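You operate a simulated robot arm through the tools that you are given. There is no shell and no other tool. Be economical: measure what you need, move in short steps, check, and stop when the job is done.

The job below is to be done with a simulated two-armed robot. You get a single attempt, and the scene is never put back.

## Task
Pull the spiral off the orange notebook, crate the spiral and put the notebook in the top drawer.
Fine: the spiral goes in the blue crate, which stays; the notebook lies flat; shut the drawer again.

Only the result counts: the job must be done as asked and must still hold three seconds after the hand-in. Knocking over, shifting, dropping, spilling or breaking anything else fails it.

## Robot
Two 7-joint arms with two-finger grippers on one trunk, on a base that drives. Base frame: it is fixed to the floor where the robot stands at the start and does not move with it; the origin is under the middle of the robot, x ahead of it, y to its left, z up. Units: mm, rad, N and s.
The left shoulder is at the start at [25, 218, 1180], the right one opposite. With the tool pointing down near the work surface each hand reaches from about 100 to 740 mm from the robot's upright axis, wherever it stands, measured 20 degrees to its own side. Places, roughly: inside of the blue crate [700, -100, 800]; inside of the top drawer [800, 400, 400]; top drawer [700, 400, 500]. Payload 2.2 kg a hand.
The tool frame of a hand sits at the grasp point between the pads (the TCP): z along the fingers, y along the line on which they close. The tips reach 19 mm beyond it. Largest opening 116 mm; the body of the gripper starts 70 mm behind the TCP.
Orientation is told as [roll, pitch, yaw] about the base's x, y, z axes, in that order, counted from this pose: with the fingers straight down and closing along the base's y, the tool's x points along the base's -x, its y along +y and its z along -z.

## Interface
- The arms move only by the tool jog_arm. It takes "left_targets", "right_targets" or both (then of equal length, played together; a hand with none holds still); each is a list of rows, each a list of 7 numbers: the gripper command, from -1 (fully open) to 1 (shut), values between in proportion, then the shift along the base's x, y, z in units of 30 mm (1.0 is 30 mm), then the turn, a rotation vector about the base's x, y, z in units of 6 degrees (1.0 is 6 degrees). In form: [[hand, x, y, z, ax, ay, az], ...]. A call has 1 to 12 rows; each row shifts and turns the commanded pose from where the row before left it. A call with a number of a shift or a turn outside -1 to 1 is refused whole. A row lasts 0.2 s, in which the tool goes at most 50 mm and 0.15 rad; a call with a longer step from one row to the next is refused whole, and so is a gripper value outside its range. Where a pose cannot be reached the arm comes as near as it can. A force on the tool above 40 N (or 10 N above the force at the start of the call, whichever is more), or a blocked arm, ends the call early, and 0.2 s more pass. The fingers move at their own pace and stop on an object; they squeeze with about 23 N. The grip force told is the motor's: it shows also when the fingers shut on nothing. Time passes only in rows, and 0.2 s behind the last, so rows that do not move let the fingers close. The reply holds the time, the measured pose of the TCP, the force on the tool along the base axes, the opening and the grip force, in the units named above and with some noise, with the torque about the TCP (base axes, N m) and any sound that the robot's microphone picked up, and new pictures: "show" is both (left out), scene, wrist or none (wrist: the cameras of the hands that moved).
- Cameras (640 x 400 px; columns grow to the right, rows downward): "scene" is now at [120.7, 24.3, 1336.5]; the picture's right is [0.26, -0.97, 0.00], its down [-0.68, -0.18, -0.71] and it looks along [0.68, 0.18, -0.71] (base axes); focal length 216 px, centre (320, 200). "left" rides on the left gripper at [69, 15, -97] in its tool frame; the picture's right is [-0.21, 0.98, 0.00], its down [-0.76, -0.17, -0.63] and it looks along [-0.62, -0.14, 0.77] (tool axes); focal length 251 px, centre (320, 200). "right" rides on the right gripper at [69, -15, -96] in its tool frame; the picture's right is [0.21, 0.98, 0.00], its down [-0.76, 0.17, -0.63] and it looks along [-0.62, 0.14, 0.77] (tool axes); focal length 251 px, centre (320, 200). There is no depth. A picture from a camera that has moved, and an enlarged one, comes with that camera's place and axes in the base frame and with its lens.
- lift_body(by): slides the trunk up (or, below 0, down) by that many mm; the arms and the scene camera ride with it, the base frame stays. It gives what a move gives, with no picture.
- roll_base(legs): drives the robot by 1 to 6 legs, each [ahead, left, turn to the left] in mm, mm and rad, along the robot's own axes; the way and the turn of a leg run together, so that a leg with both is an arc; at most 1500 mm and 3.142 rad a leg. The arms and the cameras ride along, it lands a little off, and it stops where it bumps. It gives what a move gives, and a new picture of the scene camera.
- turn_head(pan, tilt): turns the head with the scene camera to pan (to the left, within 1.396 rad either way) and tilt (down, from -0.506 to 1.204), counted from straight ahead of the robot. It gives what a move gives, and a new picture of the scene camera.
- enlarge(camera, box): a new picture of the part [left, top, right, bottom] of that camera's present view, enlarged. The clock stands still meanwhile.
- sign_off(): hands the job in; it is judged then, once.

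Go step by step. Nothing tells you exact positions but the pictures and the camera data: compare them with the known pose of the tool, close in by small moves and look again before you grip or let go. The budget is 120 turns and 260 pictures, counting those below and the enlarged ones. Unless the task says otherwise, let go and move clear before handing in, and close with one line.

The tools are called after "Emit:" as a command line: name --argument value ..., lists and objects as JSON in quotes. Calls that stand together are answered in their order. jog_arm: Moves the arms, as the interface text tells. Its arguments: {"type":"object","properties":{"left_targets":{"type":"array","items":{"type":"array","items":{"type":"number"}}},"right_targets":{"type":"array","items":{"type":"array","items":{"type":"number"}}},"show":{"type":"string","enum":["both","scene","wrist","none"]}},"required":[]} The other tools are called the same way: lift_body (by) slides the trunk up or down; roll_base (legs) drives the base; turn_head (pan, tilt) turns the head that bears the scene camera; enlarge (camera, box) takes an enlarged picture of a part of a camera's view; sign_off () hands the job in.

At the start:

```text
clock: 0.0
left_tcp_pos: [488.4, 456.2, 1143.6]
left_tool_rot: [-0.002, 0.001, 0.0]
left_contact_force: [-1.0, 0.2, -0.1]
left_ft_torque: [-0.03, 0.0, 0.02]
left_finger_gap: 115.7
left_finger_force: 0.1
right_tcp_pos: [473.0, -25.6, 1106.8]
right_tool_rot: [-0.003, 0.002, 0.001]
right_contact_force: [0.5, 0.2, -1.1]
right_ft_torque: [-0.01, 0.01, 0.02]
right_finger_gap: 115.8
right_finger_force: 0.1
trunk travel left (down, up): [-325.0, 165.0]
robot x, y, heading: [1.9, -1.4, -0.002]
head pan, tilt: [0.262, 0.782]
```

scene: 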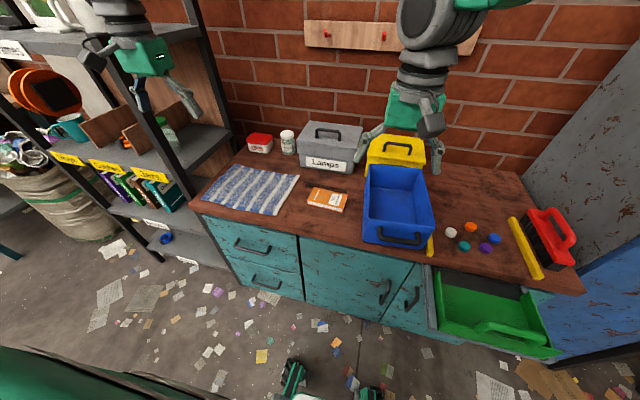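
right: 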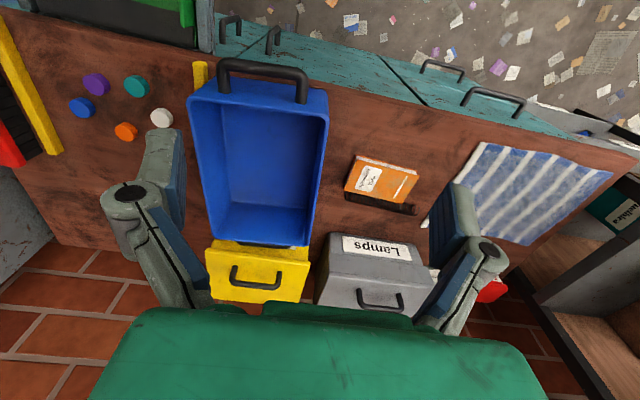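
left: 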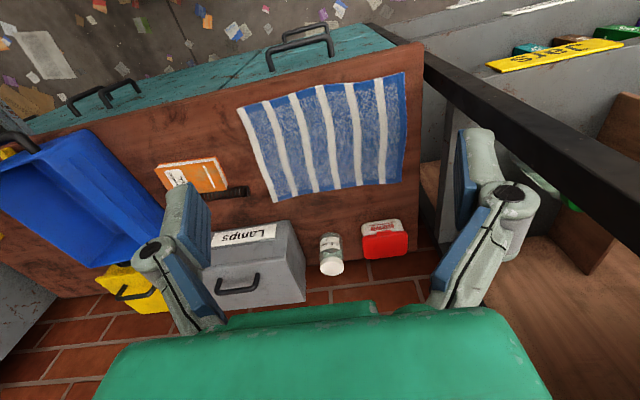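

I see the bench with the orange notebook between the striped towel and the blue crate, and the drawers at the lower left. I'll look closer at the notebook and the drawers first.

Emit:
enlarge --camera "scene" --box '[280, 160, 380, 222]'

Emit:
enlarge --camera "right" --box '[320, 130, 440, 230]'

Emit:
enlarge --camera "left" --box '[140, 140, 260, 215]'

Emit:
enlarge --camera "scene" --box '[180, 180, 340, 320]'

```text
6.40 times, centred on (330, 191) of scene
camera zoom: at [120.7, 24.3, 1336.5], right [0.26, -0.97, 0.0], down [-0.68, -0.18, -0.71], along [0.68, 0.18, -0.71], focal length 1382 px, centre (256, 258)
```

zoom: 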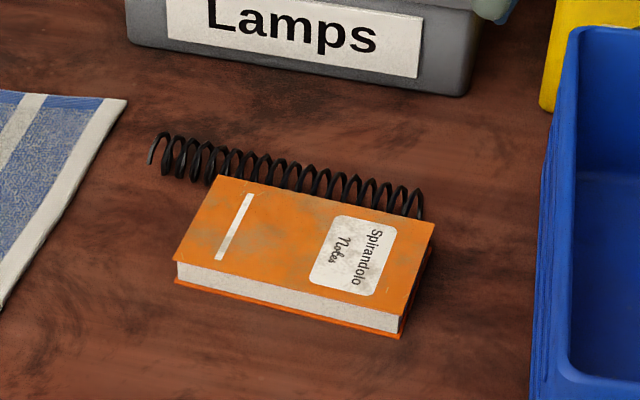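

```text
4.00 times, centred on (380, 180) of right
camera zoom: at [403.4, -40.9, 1202.3], right [-0.21, 0.98, 0.0], down [0.76, 0.17, 0.63], along [0.62, 0.13, -0.78], focal length 1006 px, centre (80, 280)
```

zoom: 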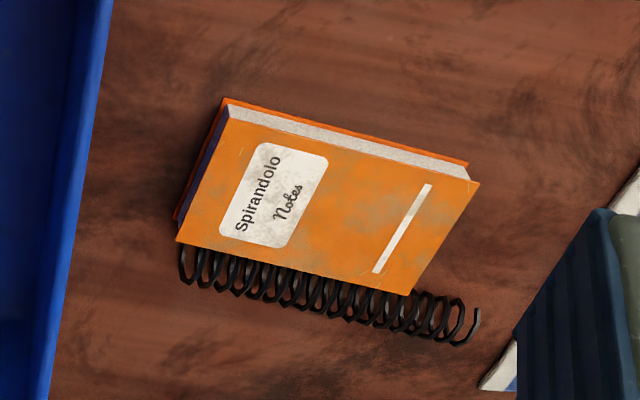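

```text
5.33 times, centred on (200, 178) of left
camera zoom: at [420.3, 470.0, 1238.5], right [0.21, 0.98, 0.0], down [0.76, -0.17, 0.63], along [0.62, -0.14, -0.78], focal length 1341 px, centre (960, 320)
```

zoom: 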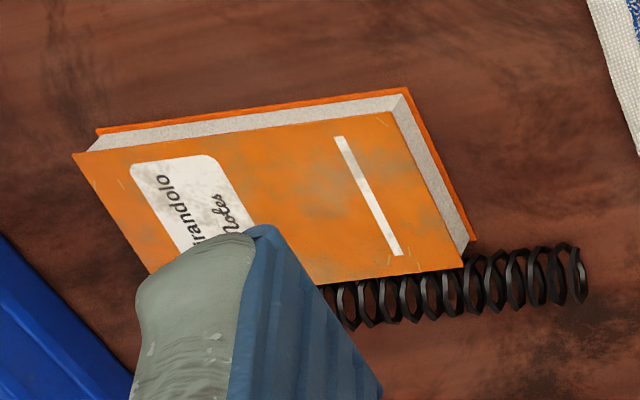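

```text
2.86 times, centred on (260, 250) of scene
camera zoom: at [120.7, 24.3, 1336.5], right [0.26, -0.97, 0.0], down [-0.68, -0.18, -0.71], along [0.68, 0.18, -0.71], focal length 617 px, centre (491, 57)
```

zoom: 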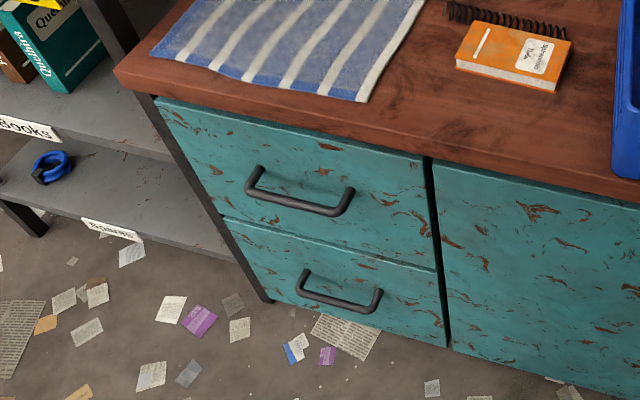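

The notebook's top lies at about x 621–704, y 74–203, z 790, and its spiral sits along the far edge (x about 712), sticking out to y about 245. I'll drive closer and a bit left so that both hands reach it.

Emit:
roll_base --legs '[[130, 100, 0]]'

```text
clock: 1.4
left_tcp_pos: [613.1, 538.9, 1152.1]
left_tool_rot: [0.014, -0.005, 0.002]
left_contact_force: [-0.3, -1.1, 0.2]
left_ft_torque: [0.07, 0.05, -0.03]
left_finger_gap: 116.3
left_finger_force: 0.2
right_tcp_pos: [598.2, 59.6, 1107.9]
right_tool_rot: [0.012, -0.001, 0.001]
right_contact_force: [0.2, -1.2, -0.2]
right_ft_torque: [0.06, 0.04, 0.02]
right_finger_gap: 115.9
right_finger_force: 0.0
trunk travel left (down, up): [-325.0, 165.0]
robot x, y, heading: [127.4, 97.2, 0.005]
head pan, tilt: [0.262, 0.782]
camera scene: at [248.4, 101.8, 1337.0], right [0.26, -0.97, -0.01], down [-0.68, -0.17, -0.71], along [0.68, 0.19, -0.7], focal length 216 px, centre (320, 200)
```

scene: 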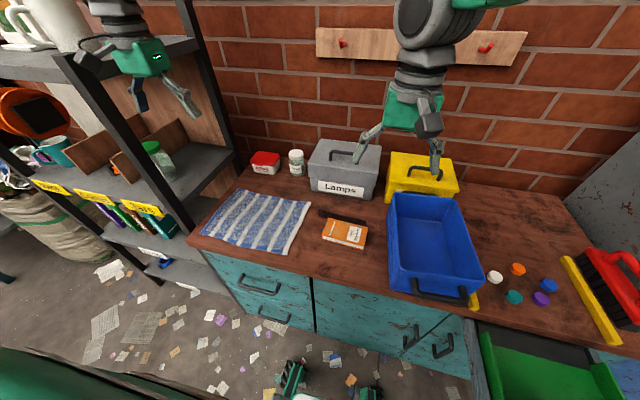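

Both hands now go to hover poses above the notebook, turned 90 degrees so the fingers close along x, with the cameras facing outward.

Emit:
jog_arm --left_targets '[[-1, 0.28, -0.45, -0.6, 0, 0, -1], [-1, 0.28, -0.45, -0.6, 0, 0, -1], [-1, 0.28, -0.45, -0.6, 0, 0, -1], [-1, 0.28, -0.45, -0.6, 0, 0, -1], [-1, 0.28, -0.45, -0.6, 0, 0, -1], [-1, 0.28, -0.45, -0.6, 0, 0, -1], [-1, 0.28, -0.45, -0.6, 0, 0, -1], [-1, 0.28, -0.45, -0.6, 0, 0, -1], [-1, 0.28, -0.45, -0.6, 0, 0, -1], [-1, 0.28, -0.45, -0.6, 0, 0, -1], [-1, 0.28, -0.45, -0.6, 0, 0, -1], [-1, 0.28, -0.45, -0.6, 0, 0, -1]]' --right_targets '[[-1, 0.19, 0.11, -0.4, 0, 0, 1], [-1, 0.19, 0.11, -0.4, 0, 0, 1], [-1, 0.19, 0.11, -0.4, 0, 0, 1], [-1, 0.19, 0.11, -0.4, 0, 0, 1], [-1, 0.19, 0.11, -0.4, 0, 0, 1], [-1, 0.19, 0.11, -0.4, 0, 0, 1], [-1, 0.19, 0.11, -0.4, 0, 0, 1], [-1, 0.19, 0.11, -0.4, 0, 0, 1], [-1, 0.19, 0.11, -0.4, 0, 0, 1], [-1, 0.19, 0.11, -0.4, 0, 0, 1], [-1, 0.19, 0.11, -0.4, 0, 0, 1], [-1, 0.19, 0.11, -0.4, 0, 0, 1]]' --show "none"

Emit:
jog_arm --left_targets '[[-1, 0, -0.3, -0.3, 0, 0, -1], [-1, 0, -0.3, -0.3, 0, 0, -1], [-1, 0, -0.3, -0.3, 0, 0, -1], [-1, 0, 0, 0, 0, 0, 0]]' --right_targets '[[-1, 0, 0, 0, 0, 0, 1], [-1, 0, 0, 0, 0, 0, 1], [-1, 0, 0, 0, 0, 0, 1], [-1, 0, 0, 0, 0, 0, 0]]'

```text
clock: 4.0
left_tcp_pos: [714.6, 380.5, 930.7]
left_tool_rot: [0.001, 0.005, -1.258]
left_contact_force: [1.1, -0.6, -0.1]
left_ft_torque: [0.08, 0.06, -0.04]
left_finger_gap: 115.8
left_finger_force: 0.1
right_tcp_pos: [669.2, 103.5, 964.3]
right_tool_rot: [0.001, -0.01, 1.259]
right_contact_force: [0.3, -1.4, -0.1]
right_ft_torque: [0.08, 0.07, -0.01]
right_finger_gap: 116.0
right_finger_force: 0.0
trunk travel left (down, up): [-325.0, 165.0]
robot x, y, heading: [131.1, 94.5, 0.003]
head pan, tilt: [0.262, 0.782]
```

```text
clock: 5.0
left_tcp_pos: [713.6, 369.2, 902.5]
left_tool_rot: [-0.002, -0.01, -1.569]
left_contact_force: [0.7, 0.3, 0.2]
left_ft_torque: [-0.02, -0.01, 0.03]
left_finger_gap: 116.2
left_finger_force: 0.1
right_tcp_pos: [665.4, 117.5, 965.2]
right_tool_rot: [-0.001, -0.002, 1.575]
right_contact_force: [0.2, 0.0, -0.2]
right_ft_torque: [-0.01, -0.01, -0.04]
right_finger_gap: 116.1
right_finger_force: 0.0
trunk travel left (down, up): [-325.0, 165.0]
robot x, y, heading: [129.0, 99.3, -0.0]
head pan, tilt: [0.262, 0.782]
camera scene: at [251.9, 119.8, 1336.5], right [0.26, -0.97, 0.0], down [-0.68, -0.18, -0.71], along [0.68, 0.19, -0.71], focal length 216 px, centre (320, 200)
camera right: at [680.5, 48.0, 1059.8], right [-0.98, -0.22, 0.0], down [-0.17, 0.75, 0.63], along [-0.14, 0.62, -0.77], focal length 251 px, centre (320, 200)
camera left: at [727.9, 438.2, 996.7], right [0.98, -0.21, 0.0], down [-0.16, -0.75, 0.64], along [-0.14, -0.62, -0.77], focal length 251 px, centre (320, 200)
```

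scene: 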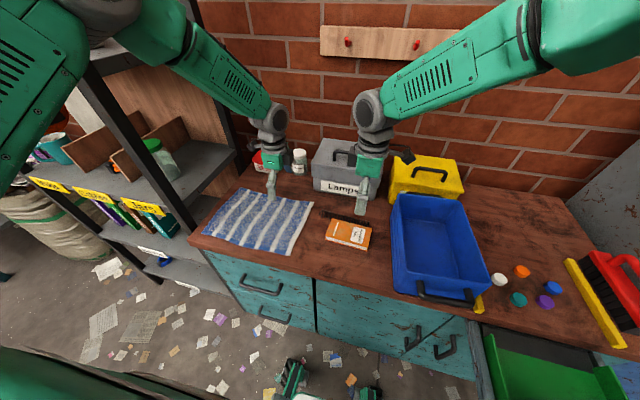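
right: 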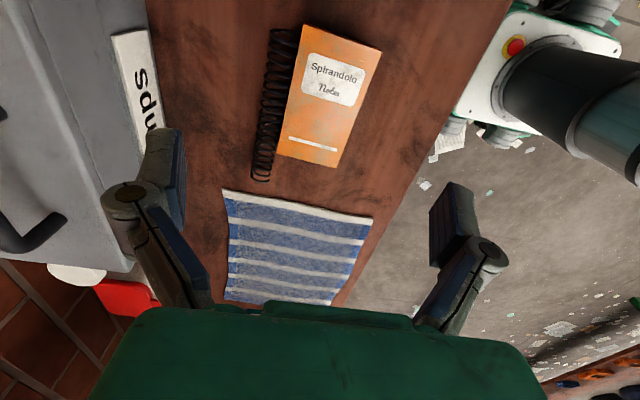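
left: 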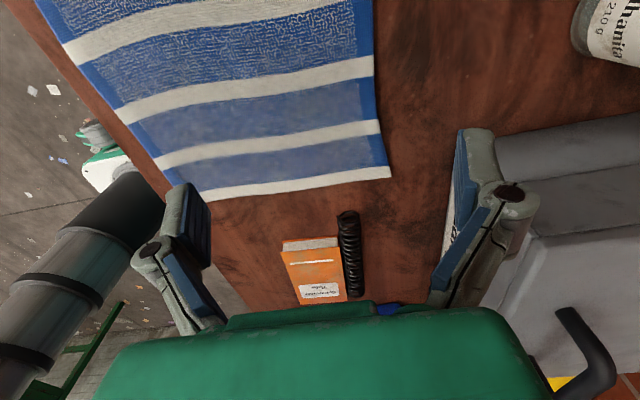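

The hovers are good. I'll enlarge both wrist views to measure the notebook, the spiral and the table height.

Emit:
enlarge --camera "left" --box '[250, 190, 410, 310]'

Emit:
enlarge --camera "right" --box '[220, 10, 400, 200]'

```text
3.33 times, centred on (330, 250) of left
camera zoom: at [727.9, 438.2, 996.7], right [0.98, -0.21, 0.0], down [-0.16, -0.75, 0.64], along [-0.14, -0.62, -0.77], focal length 838 px, centre (287, 33)
```

zoom: 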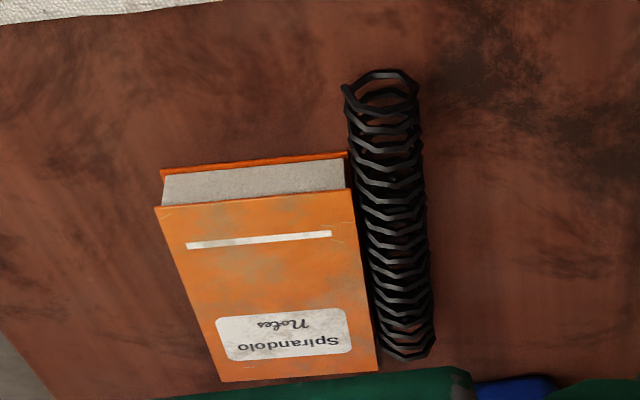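

```text
2.11 times, centred on (310, 105) of right
camera zoom: at [680.5, 48.0, 1059.8], right [-0.98, -0.22, 0.0], down [-0.17, 0.75, 0.63], along [-0.14, 0.62, -0.77], focal length 529 px, centre (341, 400)
```

zoom: 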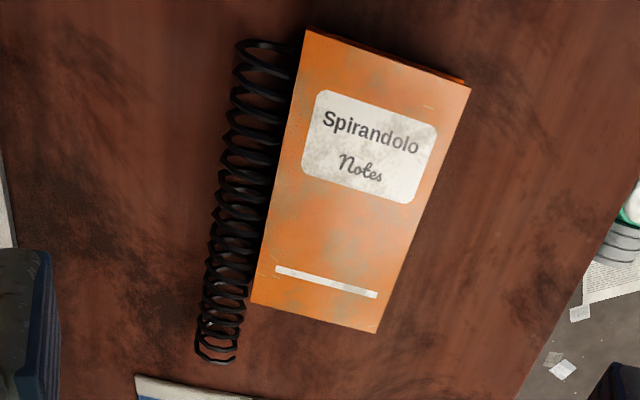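

Triangulated: the table is at z about 778, the coil is about 25 mm thick with its axis from (705, 82) to (716, 243) at z about 790, and the notebook's +y end is at y about 203. The right hand will block that end while the left, tilted, approaches the protruding end of the coil.

Emit:
jog_arm --left_targets '[[0.31, 0, -0.46, 0, -1, 0, -0.13], [0.31, 0, -0.46, 0, -1, 0, -0.13], [0.31, 0, -0.46, 0, -1, 0, -0.13], [0.31, 0, -0.46, 0, -1, 0, -0.13], [0.31, 0.07, -0.46, 0, -1, 0, -0.13], [0.31, 0, 0, 0, 0, 0, 0]]' --right_targets '[[0.24, -0.1, 0.7, -0.65, 0, 0, -0.1], [0.24, -0.1, 0.7, -0.65, 0, 0, -0.1], [0.24, -0.1, 0.7, -0.65, 0, 0, -0.1], [0.24, -0.1, 0.7, -0.65, 0, 0, -0.1], [0.24, -0.1, 0.7, -0.65, 0, 0, -0.1], [0.24, 0, 0, 0, 0, 0, 0]]'

```text
clock: 6.4
left_tcp_pos: [712.9, 290.6, 904.4]
left_tool_rot: [0.018, -0.524, -1.645]
left_contact_force: [-0.5, -0.4, -0.4]
left_ft_torque: [0.07, -0.03, -0.03]
left_finger_gap: 40.0
left_finger_force: 0.0
right_tcp_pos: [650.2, 212.7, 868.3]
right_tool_rot: [-0.001, -0.009, 1.518]
right_contact_force: [0.6, -1.0, 0.0]
right_ft_torque: [0.06, 0.0, -0.02]
right_finger_gap: 44.3
right_finger_force: 0.0
trunk travel left (down, up): [-325.0, 165.0]
robot x, y, heading: [129.5, 97.4, 0.009]
head pan, tilt: [0.262, 0.782]
camera scene: at [251.4, 117.3, 1336.6], right [0.26, -0.97, 0.0], down [-0.68, -0.18, -0.71], along [0.68, 0.19, -0.71], focal length 216 px, centre (320, 200)
camera right: at [661.5, 141.7, 962.7], right [-0.99, -0.16, 0.0], down [-0.13, 0.76, 0.64], along [-0.1, 0.63, -0.77], focal length 251 px, centre (320, 200)
camera left: at [735.1, 396.1, 952.4], right [0.96, -0.25, 0.12], down [-0.2, -0.33, 0.92], along [-0.19, -0.91, -0.36], focal length 251 px, centre (320, 200)
```

scene: 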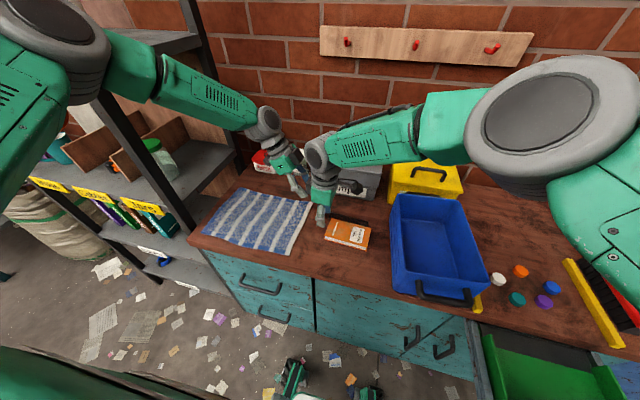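
right: 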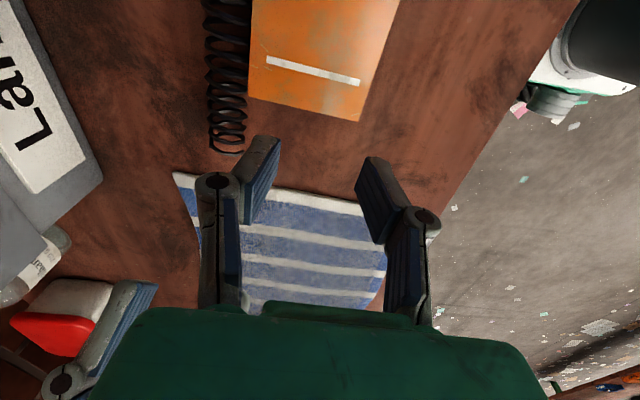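
left: 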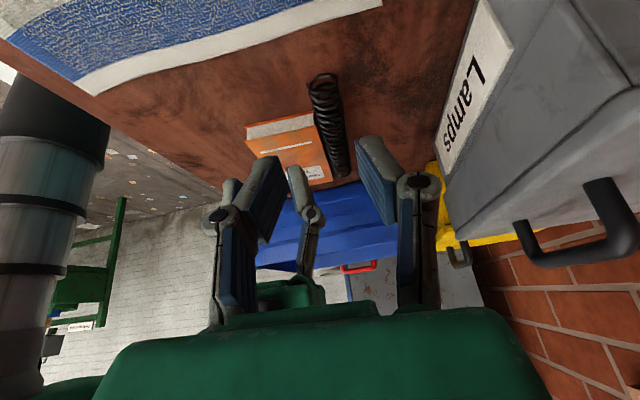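

The measurements agree. The towel's edge lies at y about 285–296 in the path of the coil, so I'll check how thick it is before planning the pull.

Emit:
enlarge --camera "left" --box '[240, 0, 400, 100]'

Emit:
enlarge --camera "scene" --box '[270, 180, 430, 290]'

```text
4.00 times, centred on (320, 50) of left
camera zoom: at [735.1, 396.1, 952.4], right [0.96, -0.25, 0.12], down [-0.2, -0.33, 0.92], along [-0.19, -0.91, -0.36], focal length 1006 px, centre (320, 800)
```

zoom: 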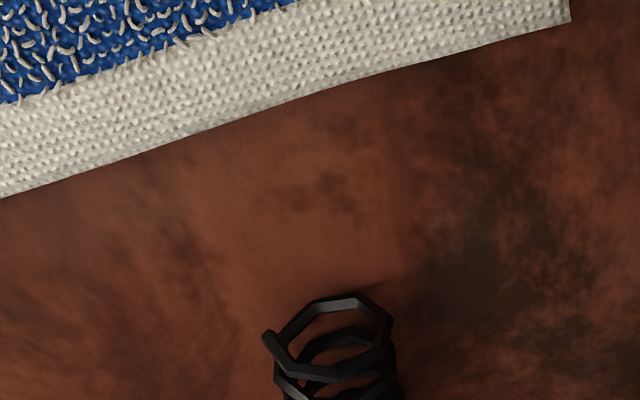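

```text
3.64 times, centred on (350, 235) of scene
camera zoom: at [251.4, 117.3, 1336.6], right [0.26, -0.97, 0.0], down [-0.68, -0.18, -0.71], along [0.68, 0.19, -0.71], focal length 786 px, centre (211, 73)
```

zoom: 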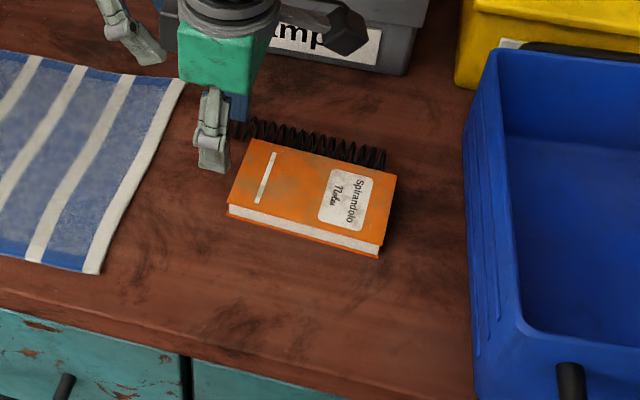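

The towel is thin (a few mm), so pulling with a slight lift will clear it. First I lower the right blocking fingers just beyond the notebook's +y end.

Emit:
jog_arm --right_targets '[[0.24, 0, 0.15, -0.7, 0, 0, 0], [0.24, 0, 0.1, -0.7, 0, 0, 0], [0.24, 0, 0, -0.6, 0, 0, 0], [0.24, 0, 0, -0.2, 0, 0, 0], [0.24, 0, 0, 0, 0, 0, 0]]' --show "wrist"

```text
clock: 7.6
left_tcp_pos: [713.4, 299.5, 901.4]
left_tool_rot: [0.017, -0.531, -1.642]
left_contact_force: [-0.2, 0.0, -0.4]
left_ft_torque: [-0.03, 0.02, 0.04]
left_finger_gap: 40.0
left_finger_force: 0.1
right_tcp_pos: [651.0, 230.6, 800.2]
right_tool_rot: [-0.003, -0.001, 1.519]
right_contact_force: [-0.1, -0.3, -0.6]
right_ft_torque: [0.0, 0.02, -0.02]
right_finger_gap: 44.3
right_finger_force: 0.0
trunk travel left (down, up): [-325.0, 165.0]
robot x, y, heading: [128.1, 98.2, -0.002]
head pan, tilt: [0.262, 0.782]
camera right: at [661.3, 158.8, 895.8], right [-0.99, -0.16, 0.0], down [-0.13, 0.76, 0.63], along [-0.1, 0.63, -0.77], focal length 251 px, centre (320, 200)
```

right: 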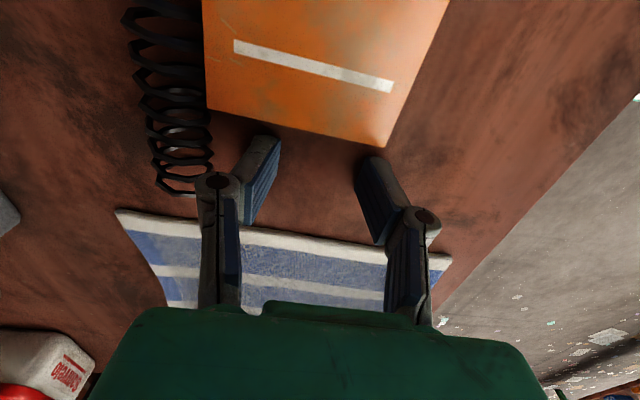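

The block fingers have about 14 mm gap to the notebook; I close most of that, and bring the left hand partway down to the coil end.

Emit:
jog_arm --left_targets '[[0.31, 0.03, -0.35, -0.6, 0, 0, 0], [0.31, 0.03, -0.35, -0.6, 0, 0, 0], [0.31, 0.03, -0.35, -0.6, 0, 0, 0], [0.31, 0, 0, 0, 0, 0, 0]]' --right_targets '[[0.24, 0, -0.15, 0, 0, 0, 0], [0.24, 0, -0.15, 0, 0, 0, 0], [0.24, 0, -0.07, 0, 0, 0, 0], [0.24, 0, 0, 0, 0, 0, 0]]' --show "wrist"

Emit:
enlarge --camera "left" --box '[220, 30, 440, 200]'

```text
clock: 8.6
left_tcp_pos: [717.0, 271.8, 847.4]
left_tool_rot: [0.017, -0.534, -1.644]
left_contact_force: [-0.4, 0.1, -0.3]
left_ft_torque: [-0.03, 0.01, -0.04]
left_finger_gap: 39.7
left_finger_force: 0.0
right_tcp_pos: [650.2, 221.4, 802.1]
right_tool_rot: [-0.002, 0.0, 1.519]
right_contact_force: [-0.5, 0.6, -1.0]
right_ft_torque: [0.0, -0.02, 0.02]
right_finger_gap: 44.2
right_finger_force: 0.1
trunk travel left (down, up): [-325.0, 165.0]
robot x, y, heading: [129.3, 96.8, 0.001]
head pan, tilt: [0.262, 0.782]
camera right: at [660.6, 150.5, 896.1], right [-0.99, -0.17, 0.0], down [-0.13, 0.76, 0.63], along [-0.1, 0.62, -0.77], focal length 251 px, centre (320, 200)
camera left: at [738.2, 378.2, 893.9], right [0.96, -0.25, 0.12], down [-0.2, -0.32, 0.93], along [-0.19, -0.92, -0.35], focal length 251 px, centre (320, 200)
```

right: 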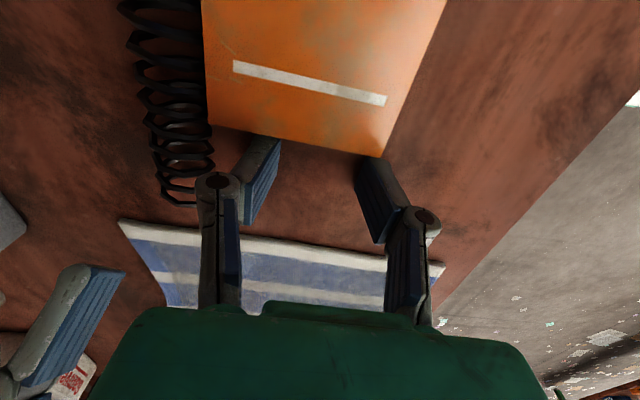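
left: 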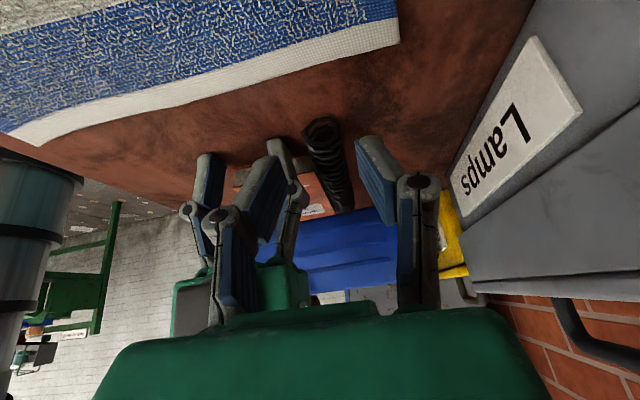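

```text
2.35 times, centred on (330, 115) of left
camera zoom: at [738.2, 378.2, 893.9], right [0.96, -0.25, 0.12], down [-0.2, -0.32, 0.93], along [-0.19, -0.92, -0.35], focal length 592 px, centre (296, 400)
```

zoom: 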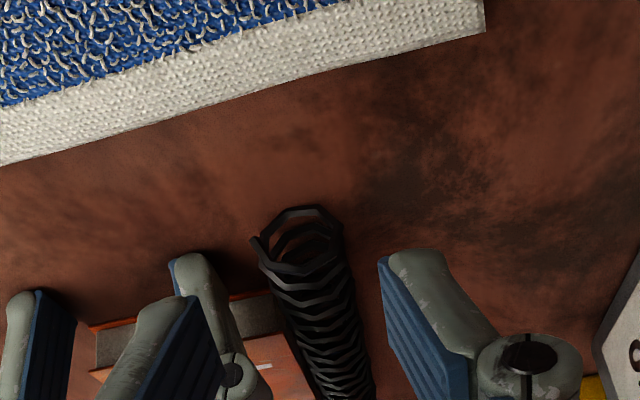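

The coil end is about 38 mm in front of and 57 mm below the left TCP. I descend onto it.

Emit:
jog_arm --left_targets '[[0.4, 0, -0.34, -0.36, 0, 0, 0], [0.4, 0, -0.34, -0.36, 0, 0, 0], [0.4, 0, -0.34, -0.36, 0, 0, 0], [0.4, 0, -0.34, -0.36, 0, 0, 0], [0.4, 0, 0, 0, 0, 0, 0]]' --show "wrist"

Emit:
enlarge --camera "left" --box '[220, 60, 440, 230]'

Emit:
enlarge --camera "right" --box '[80, 80, 300, 240]'

```text
clock: 9.8
left_tcp_pos: [719.2, 225.4, 805.9]
left_tool_rot: [0.022, -0.528, -1.643]
left_contact_force: [9.4, 13.4, 4.9]
left_ft_torque: [-0.16, 0.27, -0.49]
left_finger_gap: 32.7
left_finger_force: 0.0
right_tcp_pos: [650.4, 215.5, 802.1]
right_tool_rot: [0.0, -0.003, 1.519]
right_contact_force: [-10.1, -14.1, -5.5]
right_ft_torque: [0.18, -0.03, -0.39]
right_finger_gap: 39.5
right_finger_force: 0.2
trunk travel left (down, up): [-325.0, 165.0]
robot x, y, heading: [131.0, 98.4, 0.006]
head pan, tilt: [0.262, 0.782]
camera left: at [740.3, 332.3, 853.5], right [0.96, -0.25, 0.13], down [-0.2, -0.32, 0.92], along [-0.19, -0.91, -0.36], focal length 251 px, centre (320, 200)
```

left: 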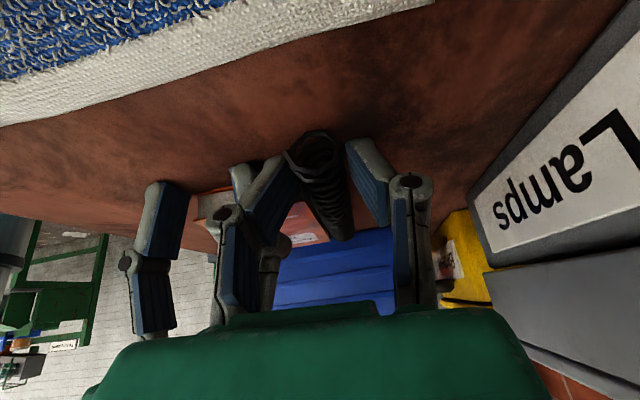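

```text
2.35 times, centred on (330, 145) of left
camera zoom: at [740.3, 332.3, 853.5], right [0.96, -0.25, 0.13], down [-0.2, -0.32, 0.92], along [-0.19, -0.91, -0.36], focal length 592 px, centre (296, 329)
```

zoom: 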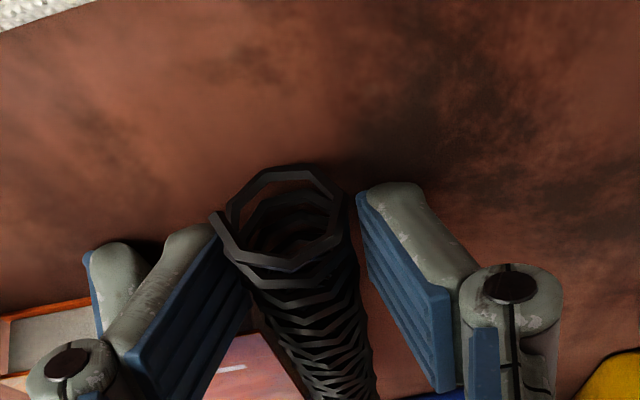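

```text
2.50 times, centred on (190, 160) of right
camera zoom: at [660.8, 144.0, 895.7], right [-0.99, -0.16, 0.0], down [-0.13, 0.76, 0.63], along [-0.1, 0.63, -0.77], focal length 629 px, centre (645, 300)
```

zoom: 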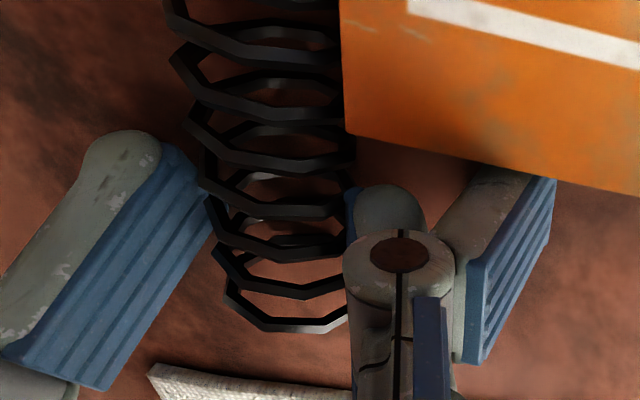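

The left's near finger is pressing on the right's far finger. I shift the right hand 9 mm away in -x, then close the left on the coil.

Emit:
jog_arm --right_targets '[[0.3, -0.2, 0, 0, 0, 0, 0], [0.3, -0.15, 0, 0, 0, 0, 0], [0.3, 0, 0, 0, 0, 0, 0]]' --show "none"

Emit:
jog_arm --left_targets '[[1, 0, 0, 0, 0, 0, 0], [1, 0, 0, 0, 0, 0, 0]]' --show "wrist"

Emit:
enlarge --camera "right" --box '[80, 80, 400, 280]'

```text
clock: 10.6
left_tcp_pos: [716.9, 224.7, 805.1]
left_tool_rot: [0.014, -0.53, -1.643]
left_contact_force: [0.5, 0.0, -0.3]
left_ft_torque: [0.02, -0.03, 0.0]
left_finger_gap: 34.6
left_finger_force: 0.1
right_tcp_pos: [640.8, 216.9, 803.6]
right_tool_rot: [-0.002, -0.007, 1.52]
right_contact_force: [0.8, 0.0, -0.3]
right_ft_torque: [0.01, -0.01, 0.0]
right_finger_gap: 40.8
right_finger_force: 0.1
trunk travel left (down, up): [-325.0, 165.0]
robot x, y, heading: [129.0, 97.7, 0.008]
head pan, tilt: [0.262, 0.782]
```

```text
clock: 11.2
left_tcp_pos: [717.2, 225.6, 805.6]
left_tool_rot: [0.017, -0.531, -1.643]
left_contact_force: [0.4, 0.2, 0.0]
left_ft_torque: [-0.02, -0.03, -0.01]
left_finger_gap: 25.0
left_finger_force: 22.8
right_tcp_pos: [639.7, 216.6, 801.3]
right_tool_rot: [-0.003, -0.006, 1.52]
right_contact_force: [-0.2, 1.1, -0.5]
right_ft_torque: [-0.03, -0.02, 0.03]
right_finger_gap: 40.5
right_finger_force: 0.1
trunk travel left (down, up): [-325.0, 165.0]
robot x, y, heading: [131.3, 96.9, 0.007]
head pan, tilt: [0.262, 0.782]
camera left: at [739.0, 332.0, 852.6], right [0.96, -0.25, 0.12], down [-0.2, -0.32, 0.93], along [-0.19, -0.91, -0.36], focal length 251 px, centre (320, 200)
```

left: 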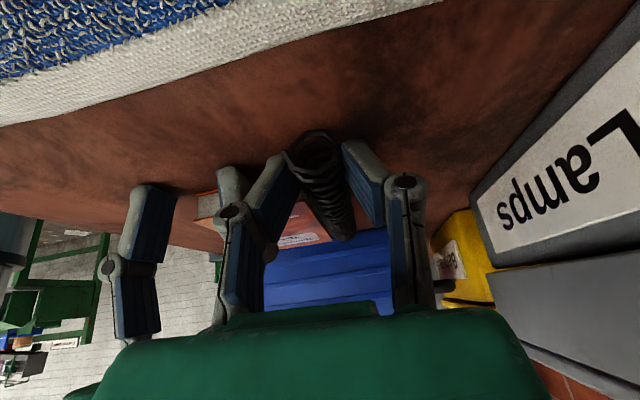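

```text
2.00 times, centred on (240, 180) of right
camera zoom: at [651.2, 145.7, 896.4], right [-0.99, -0.16, 0.0], down [-0.13, 0.76, 0.64], along [-0.1, 0.63, -0.77], focal length 503 px, centre (480, 240)
```

zoom: 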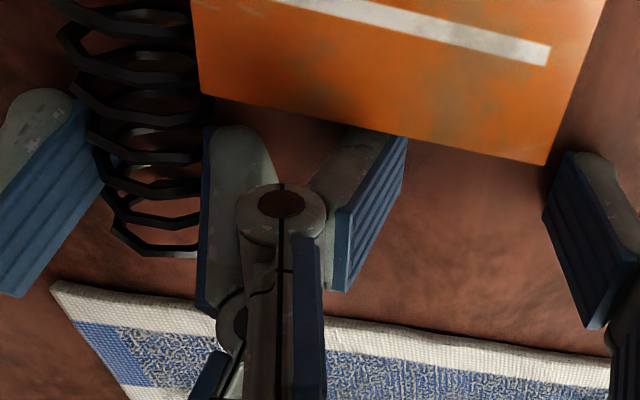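

The coil is gripped (25 mm). I pull gently a short way along its axis and read the forces.

Emit:
jog_arm --left_targets '[[1, 0.01, 0.2, 0.03, 0, 0, 0], [1, 0.01, 0.2, 0.03, 0, 0, 0], [1, 0.01, 0.2, 0.03, 0, 0, 0], [1, 0, 0, 0, 0, 0, 0]]' --show "wrist"

Emit:
enlarge --camera "right" --box '[80, 0, 400, 280]'

```text
clock: 12.2
left_tcp_pos: [718.8, 244.4, 808.6]
left_tool_rot: [0.015, -0.53, -1.645]
left_contact_force: [0.3, 0.2, 0.3]
left_ft_torque: [-0.02, 0.01, -0.01]
left_finger_gap: 24.8
left_finger_force: 23.4
right_tcp_pos: [641.7, 216.3, 802.5]
right_tool_rot: [-0.001, -0.003, 1.519]
right_contact_force: [0.2, -0.1, -0.4]
right_ft_torque: [0.01, 0.01, 0.0]
right_finger_gap: 40.4
right_finger_force: 0.2
trunk travel left (down, up): [-325.0, 165.0]
robot x, y, heading: [129.6, 96.4, -0.002]
head pan, tilt: [0.262, 0.782]
heard: snap
camera left: at [739.8, 350.0, 856.5], right [0.96, -0.25, 0.12], down [-0.2, -0.32, 0.93], along [-0.19, -0.91, -0.36], focal length 251 px, centre (320, 200)
```

left: 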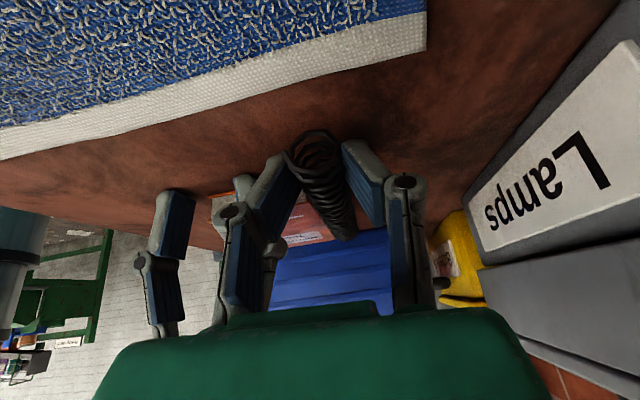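

```text
1.43 times, centred on (240, 140) of right
camera zoom: at [651.1, 145.7, 896.3], right [-0.99, -0.16, 0.0], down [-0.13, 0.76, 0.64], along [-0.1, 0.63, -0.77], focal length 359 px, centre (434, 286)
```

zoom: 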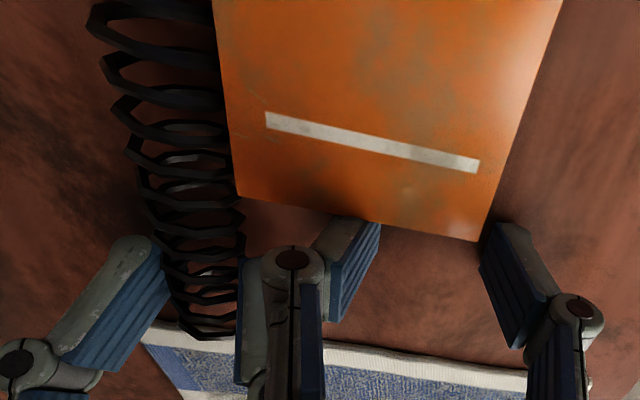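

A snap was heard and the coil slides freely while the notebook stays put. I continue the pull along the axis with a slight rise over the towel.

Emit:
jog_arm --left_targets '[[1, 0.03, 0.45, 0.06, 0, 0, 0], [1, 0.03, 0.45, 0.06, 0, 0, 0], [1, 0.03, 0.45, 0.06, 0, 0, 0], [1, 0.03, 0.45, 0.06, 0, 0, 0], [1, 0, 0, 0, 0, 0, 0]]' --show "both"

Emit:
enlarge --camera "right" --box '[80, 0, 400, 280]'

```text
clock: 13.4
left_tcp_pos: [723.7, 297.8, 814.3]
left_tool_rot: [0.017, -0.528, -1.643]
left_contact_force: [0.3, 0.1, 0.5]
left_ft_torque: [-0.03, 0.03, 0.04]
left_finger_gap: 24.9
left_finger_force: 22.9
right_tcp_pos: [641.0, 217.0, 801.4]
right_tool_rot: [-0.001, -0.003, 1.519]
right_contact_force: [0.0, -0.2, -0.5]
right_ft_torque: [-0.02, 0.01, 0.01]
right_finger_gap: 40.5
right_finger_force: 0.1
trunk travel left (down, up): [-325.0, 165.0]
robot x, y, heading: [129.6, 97.3, 0.004]
head pan, tilt: [0.262, 0.782]
camera scene: at [252.1, 123.6, 1336.3], right [0.26, -0.97, 0.0], down [-0.68, -0.19, -0.71], along [0.68, 0.18, -0.71], focal length 216 px, centre (320, 200)
camera left: at [744.4, 404.7, 862.6], right [0.96, -0.25, 0.12], down [-0.2, -0.32, 0.93], along [-0.19, -0.91, -0.36], focal length 251 px, centre (320, 200)
```

scene: 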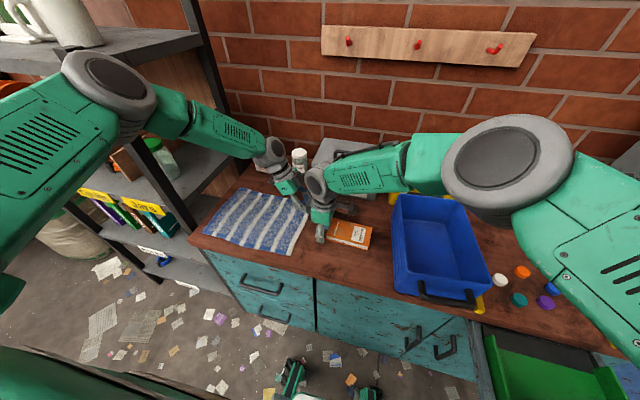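
left: 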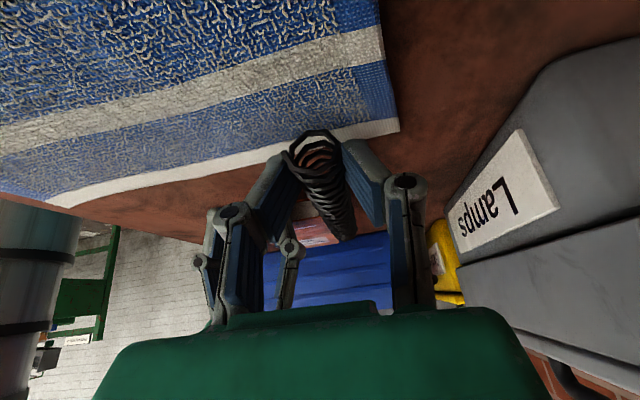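

```text
1.43 times, centred on (240, 140) of right
camera zoom: at [651.3, 145.7, 896.3], right [-0.99, -0.16, 0.0], down [-0.13, 0.76, 0.64], along [-0.1, 0.63, -0.77], focal length 359 px, centre (434, 286)
```

zoom: 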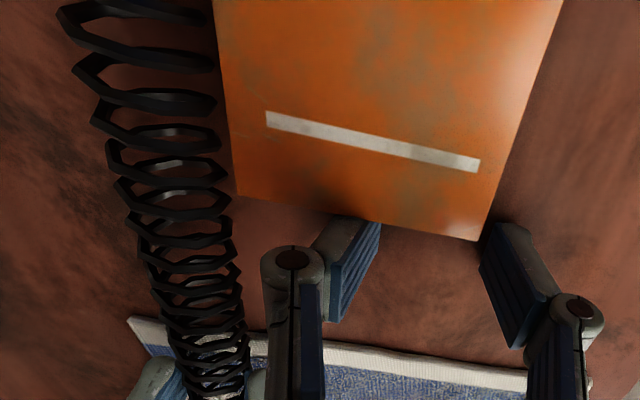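

The coil is sliding off and has a visible gap to the spine now. I pull it the rest of the way out, rising a bit more.

Emit:
jog_arm --left_targets '[[1, 0.04, 0.5, 0.08, 0, 0, 0], [1, 0.04, 0.5, 0.08, 0, 0, 0], [1, 0.04, 0.5, 0.08, 0, 0, 0], [1, 0.04, 0.5, 0.08, 0, 0, 0], [1, 0.04, 0.5, 0.1, 0, 0, 0], [1, 0, 0, 0.3, 0, 0, 0], [1, 0, 0, 0.7, 0, 0, 0], [1, 0, 0, 0, 0, 0, 0]]' --show "both"

Emit:
enlarge --camera "right" --box '[80, 0, 400, 280]'

```text
clock: 15.2
left_tcp_pos: [728.2, 373.5, 858.7]
left_tool_rot: [0.014, -0.529, -1.643]
left_contact_force: [0.2, 0.7, 0.9]
left_ft_torque: [0.03, -0.02, -0.03]
left_finger_gap: 25.0
left_finger_force: 23.4
right_tcp_pos: [640.6, 217.1, 801.0]
right_tool_rot: [0.0, -0.004, 1.52]
right_contact_force: [-0.3, -0.9, -0.4]
right_ft_torque: [0.02, 0.03, 0.02]
right_finger_gap: 40.7
right_finger_force: 0.1
trunk travel left (down, up): [-325.0, 165.0]
robot x, y, heading: [129.0, 97.2, -0.002]
head pan, tilt: [0.262, 0.782]
camera scene: at [252.3, 123.9, 1336.3], right [0.26, -0.97, 0.0], down [-0.68, -0.19, -0.71], along [0.68, 0.18, -0.71], focal length 216 px, centre (320, 200)
camera left: at [749.5, 479.0, 905.6], right [0.96, -0.25, 0.12], down [-0.2, -0.32, 0.93], along [-0.19, -0.91, -0.36], focal length 251 px, centre (320, 200)
```

scene: 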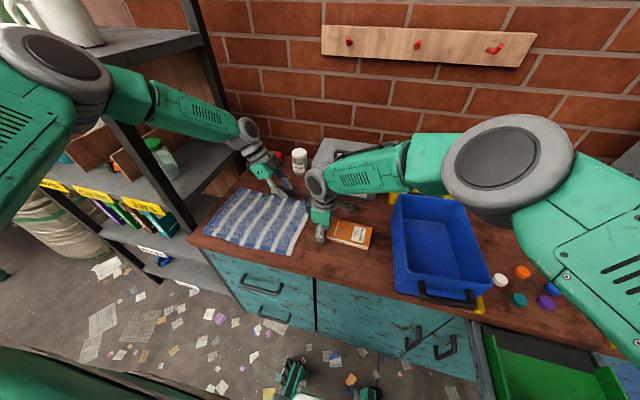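
left: 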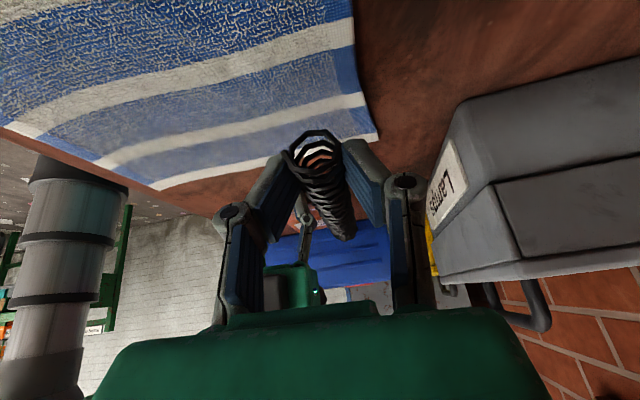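

```text
1.43 times, centred on (240, 140) of right
camera zoom: at [651.6, 145.7, 896.1], right [-0.99, -0.16, 0.0], down [-0.13, 0.76, 0.64], along [-0.1, 0.63, -0.77], focal length 359 px, centre (434, 286)
```

zoom: 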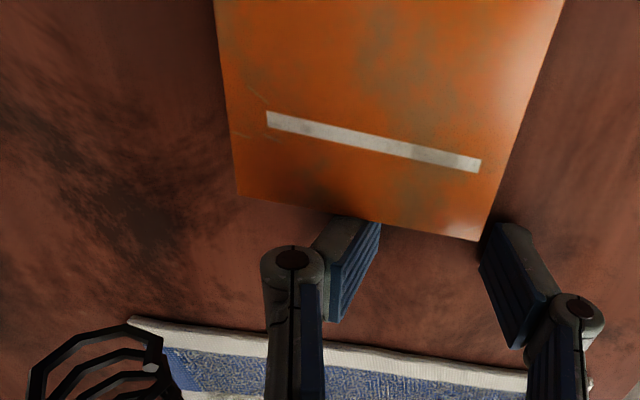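

The spiral is fully off and held by the left hand. I raise both hands and tuck the right one away to its side before driving right to the crate.

Emit:
jog_arm --left_targets '[[1, 0, 0, 0.9, 0, 0, 0], [1, 0, 0, 0.9, 0, 0, 0], [1, 0, 0, 0.9, 0, 0, 0], [1, 0, 0, 0.9, 0, 0, 0], [1, 0, 0, 0.9, 0, 0, 0], [1, 0, 0, 0.9, 0, 0, 0], [1, 0, 0, 0, 0, 0, 0], [1, 0, 0, 0, 0, 0, 0], [1, 0, 0, 0, 0, 0, 0], [1, 0, 0, 0, 0, 0, 0], [1, 0, 0, 0, 0, 0, 0]]' --right_targets '[[0.3, 0, 0.15, 1, 0, 0, 0], [0.3, 0, 0, 1, 0, 0, 0], [0.3, 0, 0, 1, 0, 0, 0], [0.3, 0, 0, 1, 0, 0, 0], [0.3, 0, 0, 1, 0, 0, 0], [0.3, -0.4, -0.9, 1, 0, 0, -1], [0.3, -0.5, -1, 0.9, 0, 0, -1], [0.3, -0.5, -1, 0.9, 0, 0, -1], [0.3, -0.5, -1, 0.6, 0, 0, -1], [0.3, -0.5, -1, 0, 0, 0, -1], [0.3, -0.5, -1, 0, 0, 0, -1]]' --show "none"

Emit:
jog_arm --right_targets '[[0.3, -0.5, -1, 0, 0, 0, -1], [0.3, -0.5, -1, 0, 0, 0, -1], [0.3, -0.5, -1, 0, 0, 0, -1], [0.3, -0.5, -1, 0, 0, 0, -1], [0.3, -0.5, -1, 0, 0, 0, -1], [0.3, -0.5, -1, 0, 0, 0, -1], [0.3, -0.5, -1, 0, 0, 0, -1], [0.3, 0, -0.5, 0, 0, 0, -1]]' --show "scene"

```text
clock: 17.6
left_tcp_pos: [727.1, 372.0, 1021.9]
left_tool_rot: [0.018, -0.53, -1.644]
left_contact_force: [-0.6, 0.5, 0.7]
left_ft_torque: [0.0, -0.04, 0.01]
left_finger_gap: 24.9
left_finger_force: 23.2
right_tcp_pos: [552.3, 43.8, 1054.2]
right_tool_rot: [-0.003, -0.005, 0.89]
right_contact_force: [-1.1, 0.1, 0.2]
right_ft_torque: [0.01, 0.0, 0.01]
right_finger_gap: 40.7
right_finger_force: 0.0
trunk travel left (down, up): [-325.0, 165.0]
robot x, y, heading: [129.0, 101.2, 0.005]
head pan, tilt: [0.262, 0.782]
```

```text
clock: 19.4
left_tcp_pos: [729.5, 372.0, 1019.6]
left_tool_rot: [0.017, -0.528, -1.642]
left_contact_force: [-0.3, 0.8, 0.6]
left_ft_torque: [0.01, 0.01, 0.03]
left_finger_gap: 25.0
left_finger_force: 22.9
right_tcp_pos: [448.8, -184.7, 1055.2]
right_tool_rot: [-0.001, -0.004, 0.051]
right_contact_force: [0.4, -0.4, -0.8]
right_ft_torque: [-0.04, 0.03, -0.02]
right_finger_gap: 40.5
right_finger_force: 0.0
trunk travel left (down, up): [-325.0, 165.0]
robot x, y, heading: [131.1, 98.6, 0.004]
head pan, tilt: [0.262, 0.782]
camera scene: at [250.7, 119.1, 1336.5], right [0.26, -0.97, 0.0], down [-0.68, -0.18, -0.71], along [0.68, 0.19, -0.71], focal length 216 px, centre (320, 200)
```

scene: 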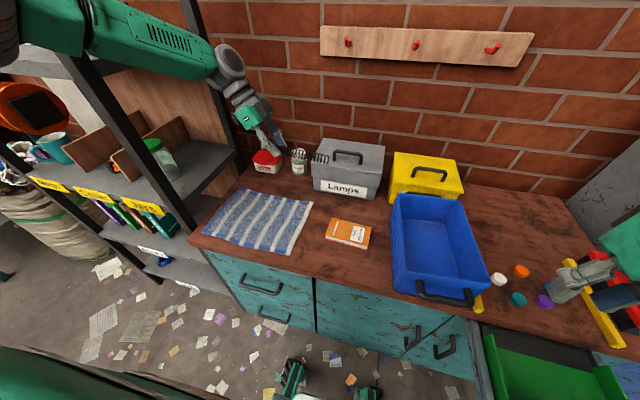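

The crate's rim spans roughly x 530–770, y 15 to -155. I swing the left hand inward, yawing it so the coil will point along +x, then tip it to vertical.

Emit:
jog_arm --left_targets '[[1, -0.3, -0.47, 0.1, 0, 0, 1], [1, -0.3, -0.47, 0.1, 0, 0, 1], [1, -0.3, -0.47, 0.1, 0, 0, 1], [1, -0.3, -0.47, 0.1, 0, 0, 1], [1, -0.3, -0.47, 0.1, 0, 0, 1], [1, -0.3, -0.47, 0.1, 0, 0, 1], [1, -0.3, -0.47, 0.1, 0, 0, 1], [1, -0.3, -0.47, 0.1, 0, 0, 1], [1, -0.3, -0.47, 0.1, 0, 0, 1], [1, -0.3, -0.47, 0.1, 0, 0, 1], [1, -0.3, -0.47, 0.1, 0, 0, 1], [1, -0.3, -0.47, 0.1, 0, 0, 1]]' --show "none"

Emit:
jog_arm --left_targets '[[1, 0, 0, 0, 0, 0, 1], [1, 0, 0, 0, 0, 0, 1], [1, 0, 0, 0, 0, 0, 1], [1, 0, 0, 0, 0, 0, 0.7], [1, 0, 0, 0, 0, 1, 0], [1, 0, 0, 0, 0, 1, 0], [1, 0, 0, 0, 0, 1, 0], [1, 0, 0, 0, 0, 1, 0], [1, 0, 0, 0, 0, 1, 0], [1, 0, 0, 0, 0, 0, 0]]' --show "both"

```text
clock: 22.0
left_tcp_pos: [618.3, 198.9, 1058.1]
left_tool_rot: [0.022, -0.53, -0.387]
left_contact_force: [-0.2, 0.2, 0.6]
left_ft_torque: [-0.02, 0.0, -0.01]
left_finger_gap: 25.0
left_finger_force: 22.5
right_tcp_pos: [447.7, -185.6, 1053.4]
right_tool_rot: [0.0, -0.006, 0.054]
right_contact_force: [-0.1, -0.6, 0.3]
right_ft_torque: [0.02, 0.02, 0.03]
right_finger_gap: 40.8
right_finger_force: 0.1
trunk travel left (down, up): [-325.0, 165.0]
robot x, y, heading: [130.0, 101.3, 0.003]
head pan, tilt: [0.262, 0.782]
```

```text
clock: 24.2
left_tcp_pos: [620.2, 200.4, 1057.3]
left_tool_rot: [0.021, -0.005, 0.002]
left_contact_force: [1.4, -1.0, 0.1]
left_ft_torque: [0.02, -0.02, 0.02]
left_finger_gap: 24.8
left_finger_force: 22.6
right_tcp_pos: [447.2, -183.4, 1055.7]
right_tool_rot: [-0.003, -0.005, 0.054]
right_contact_force: [0.7, -0.6, 0.1]
right_ft_torque: [-0.03, -0.03, 0.04]
right_finger_gap: 40.6
right_finger_force: 0.0
trunk travel left (down, up): [-325.0, 165.0]
robot x, y, heading: [130.8, 101.7, 0.002]
head pan, tilt: [0.262, 0.782]
camera scene: at [248.8, 118.1, 1336.8], right [0.26, -0.97, 0.0], down [-0.68, -0.18, -0.71], along [0.68, 0.19, -0.71], focal length 216 px, centre (320, 200)
camera left: at [550.2, 213.5, 1152.1], right [0.21, 0.98, 0.02], down [0.75, -0.18, 0.63], along [0.62, -0.12, -0.78], focal length 251 px, centre (320, 200)
```

scene: 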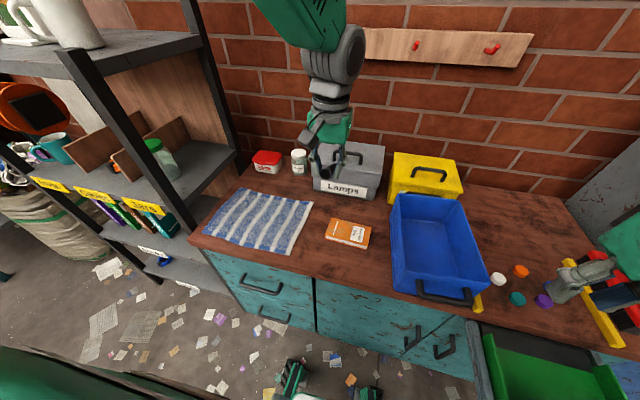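
left: 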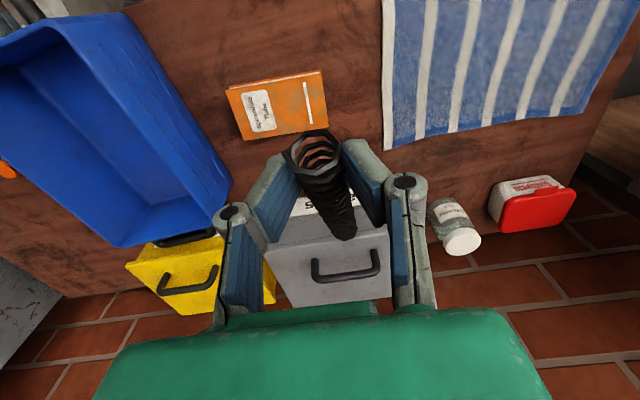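

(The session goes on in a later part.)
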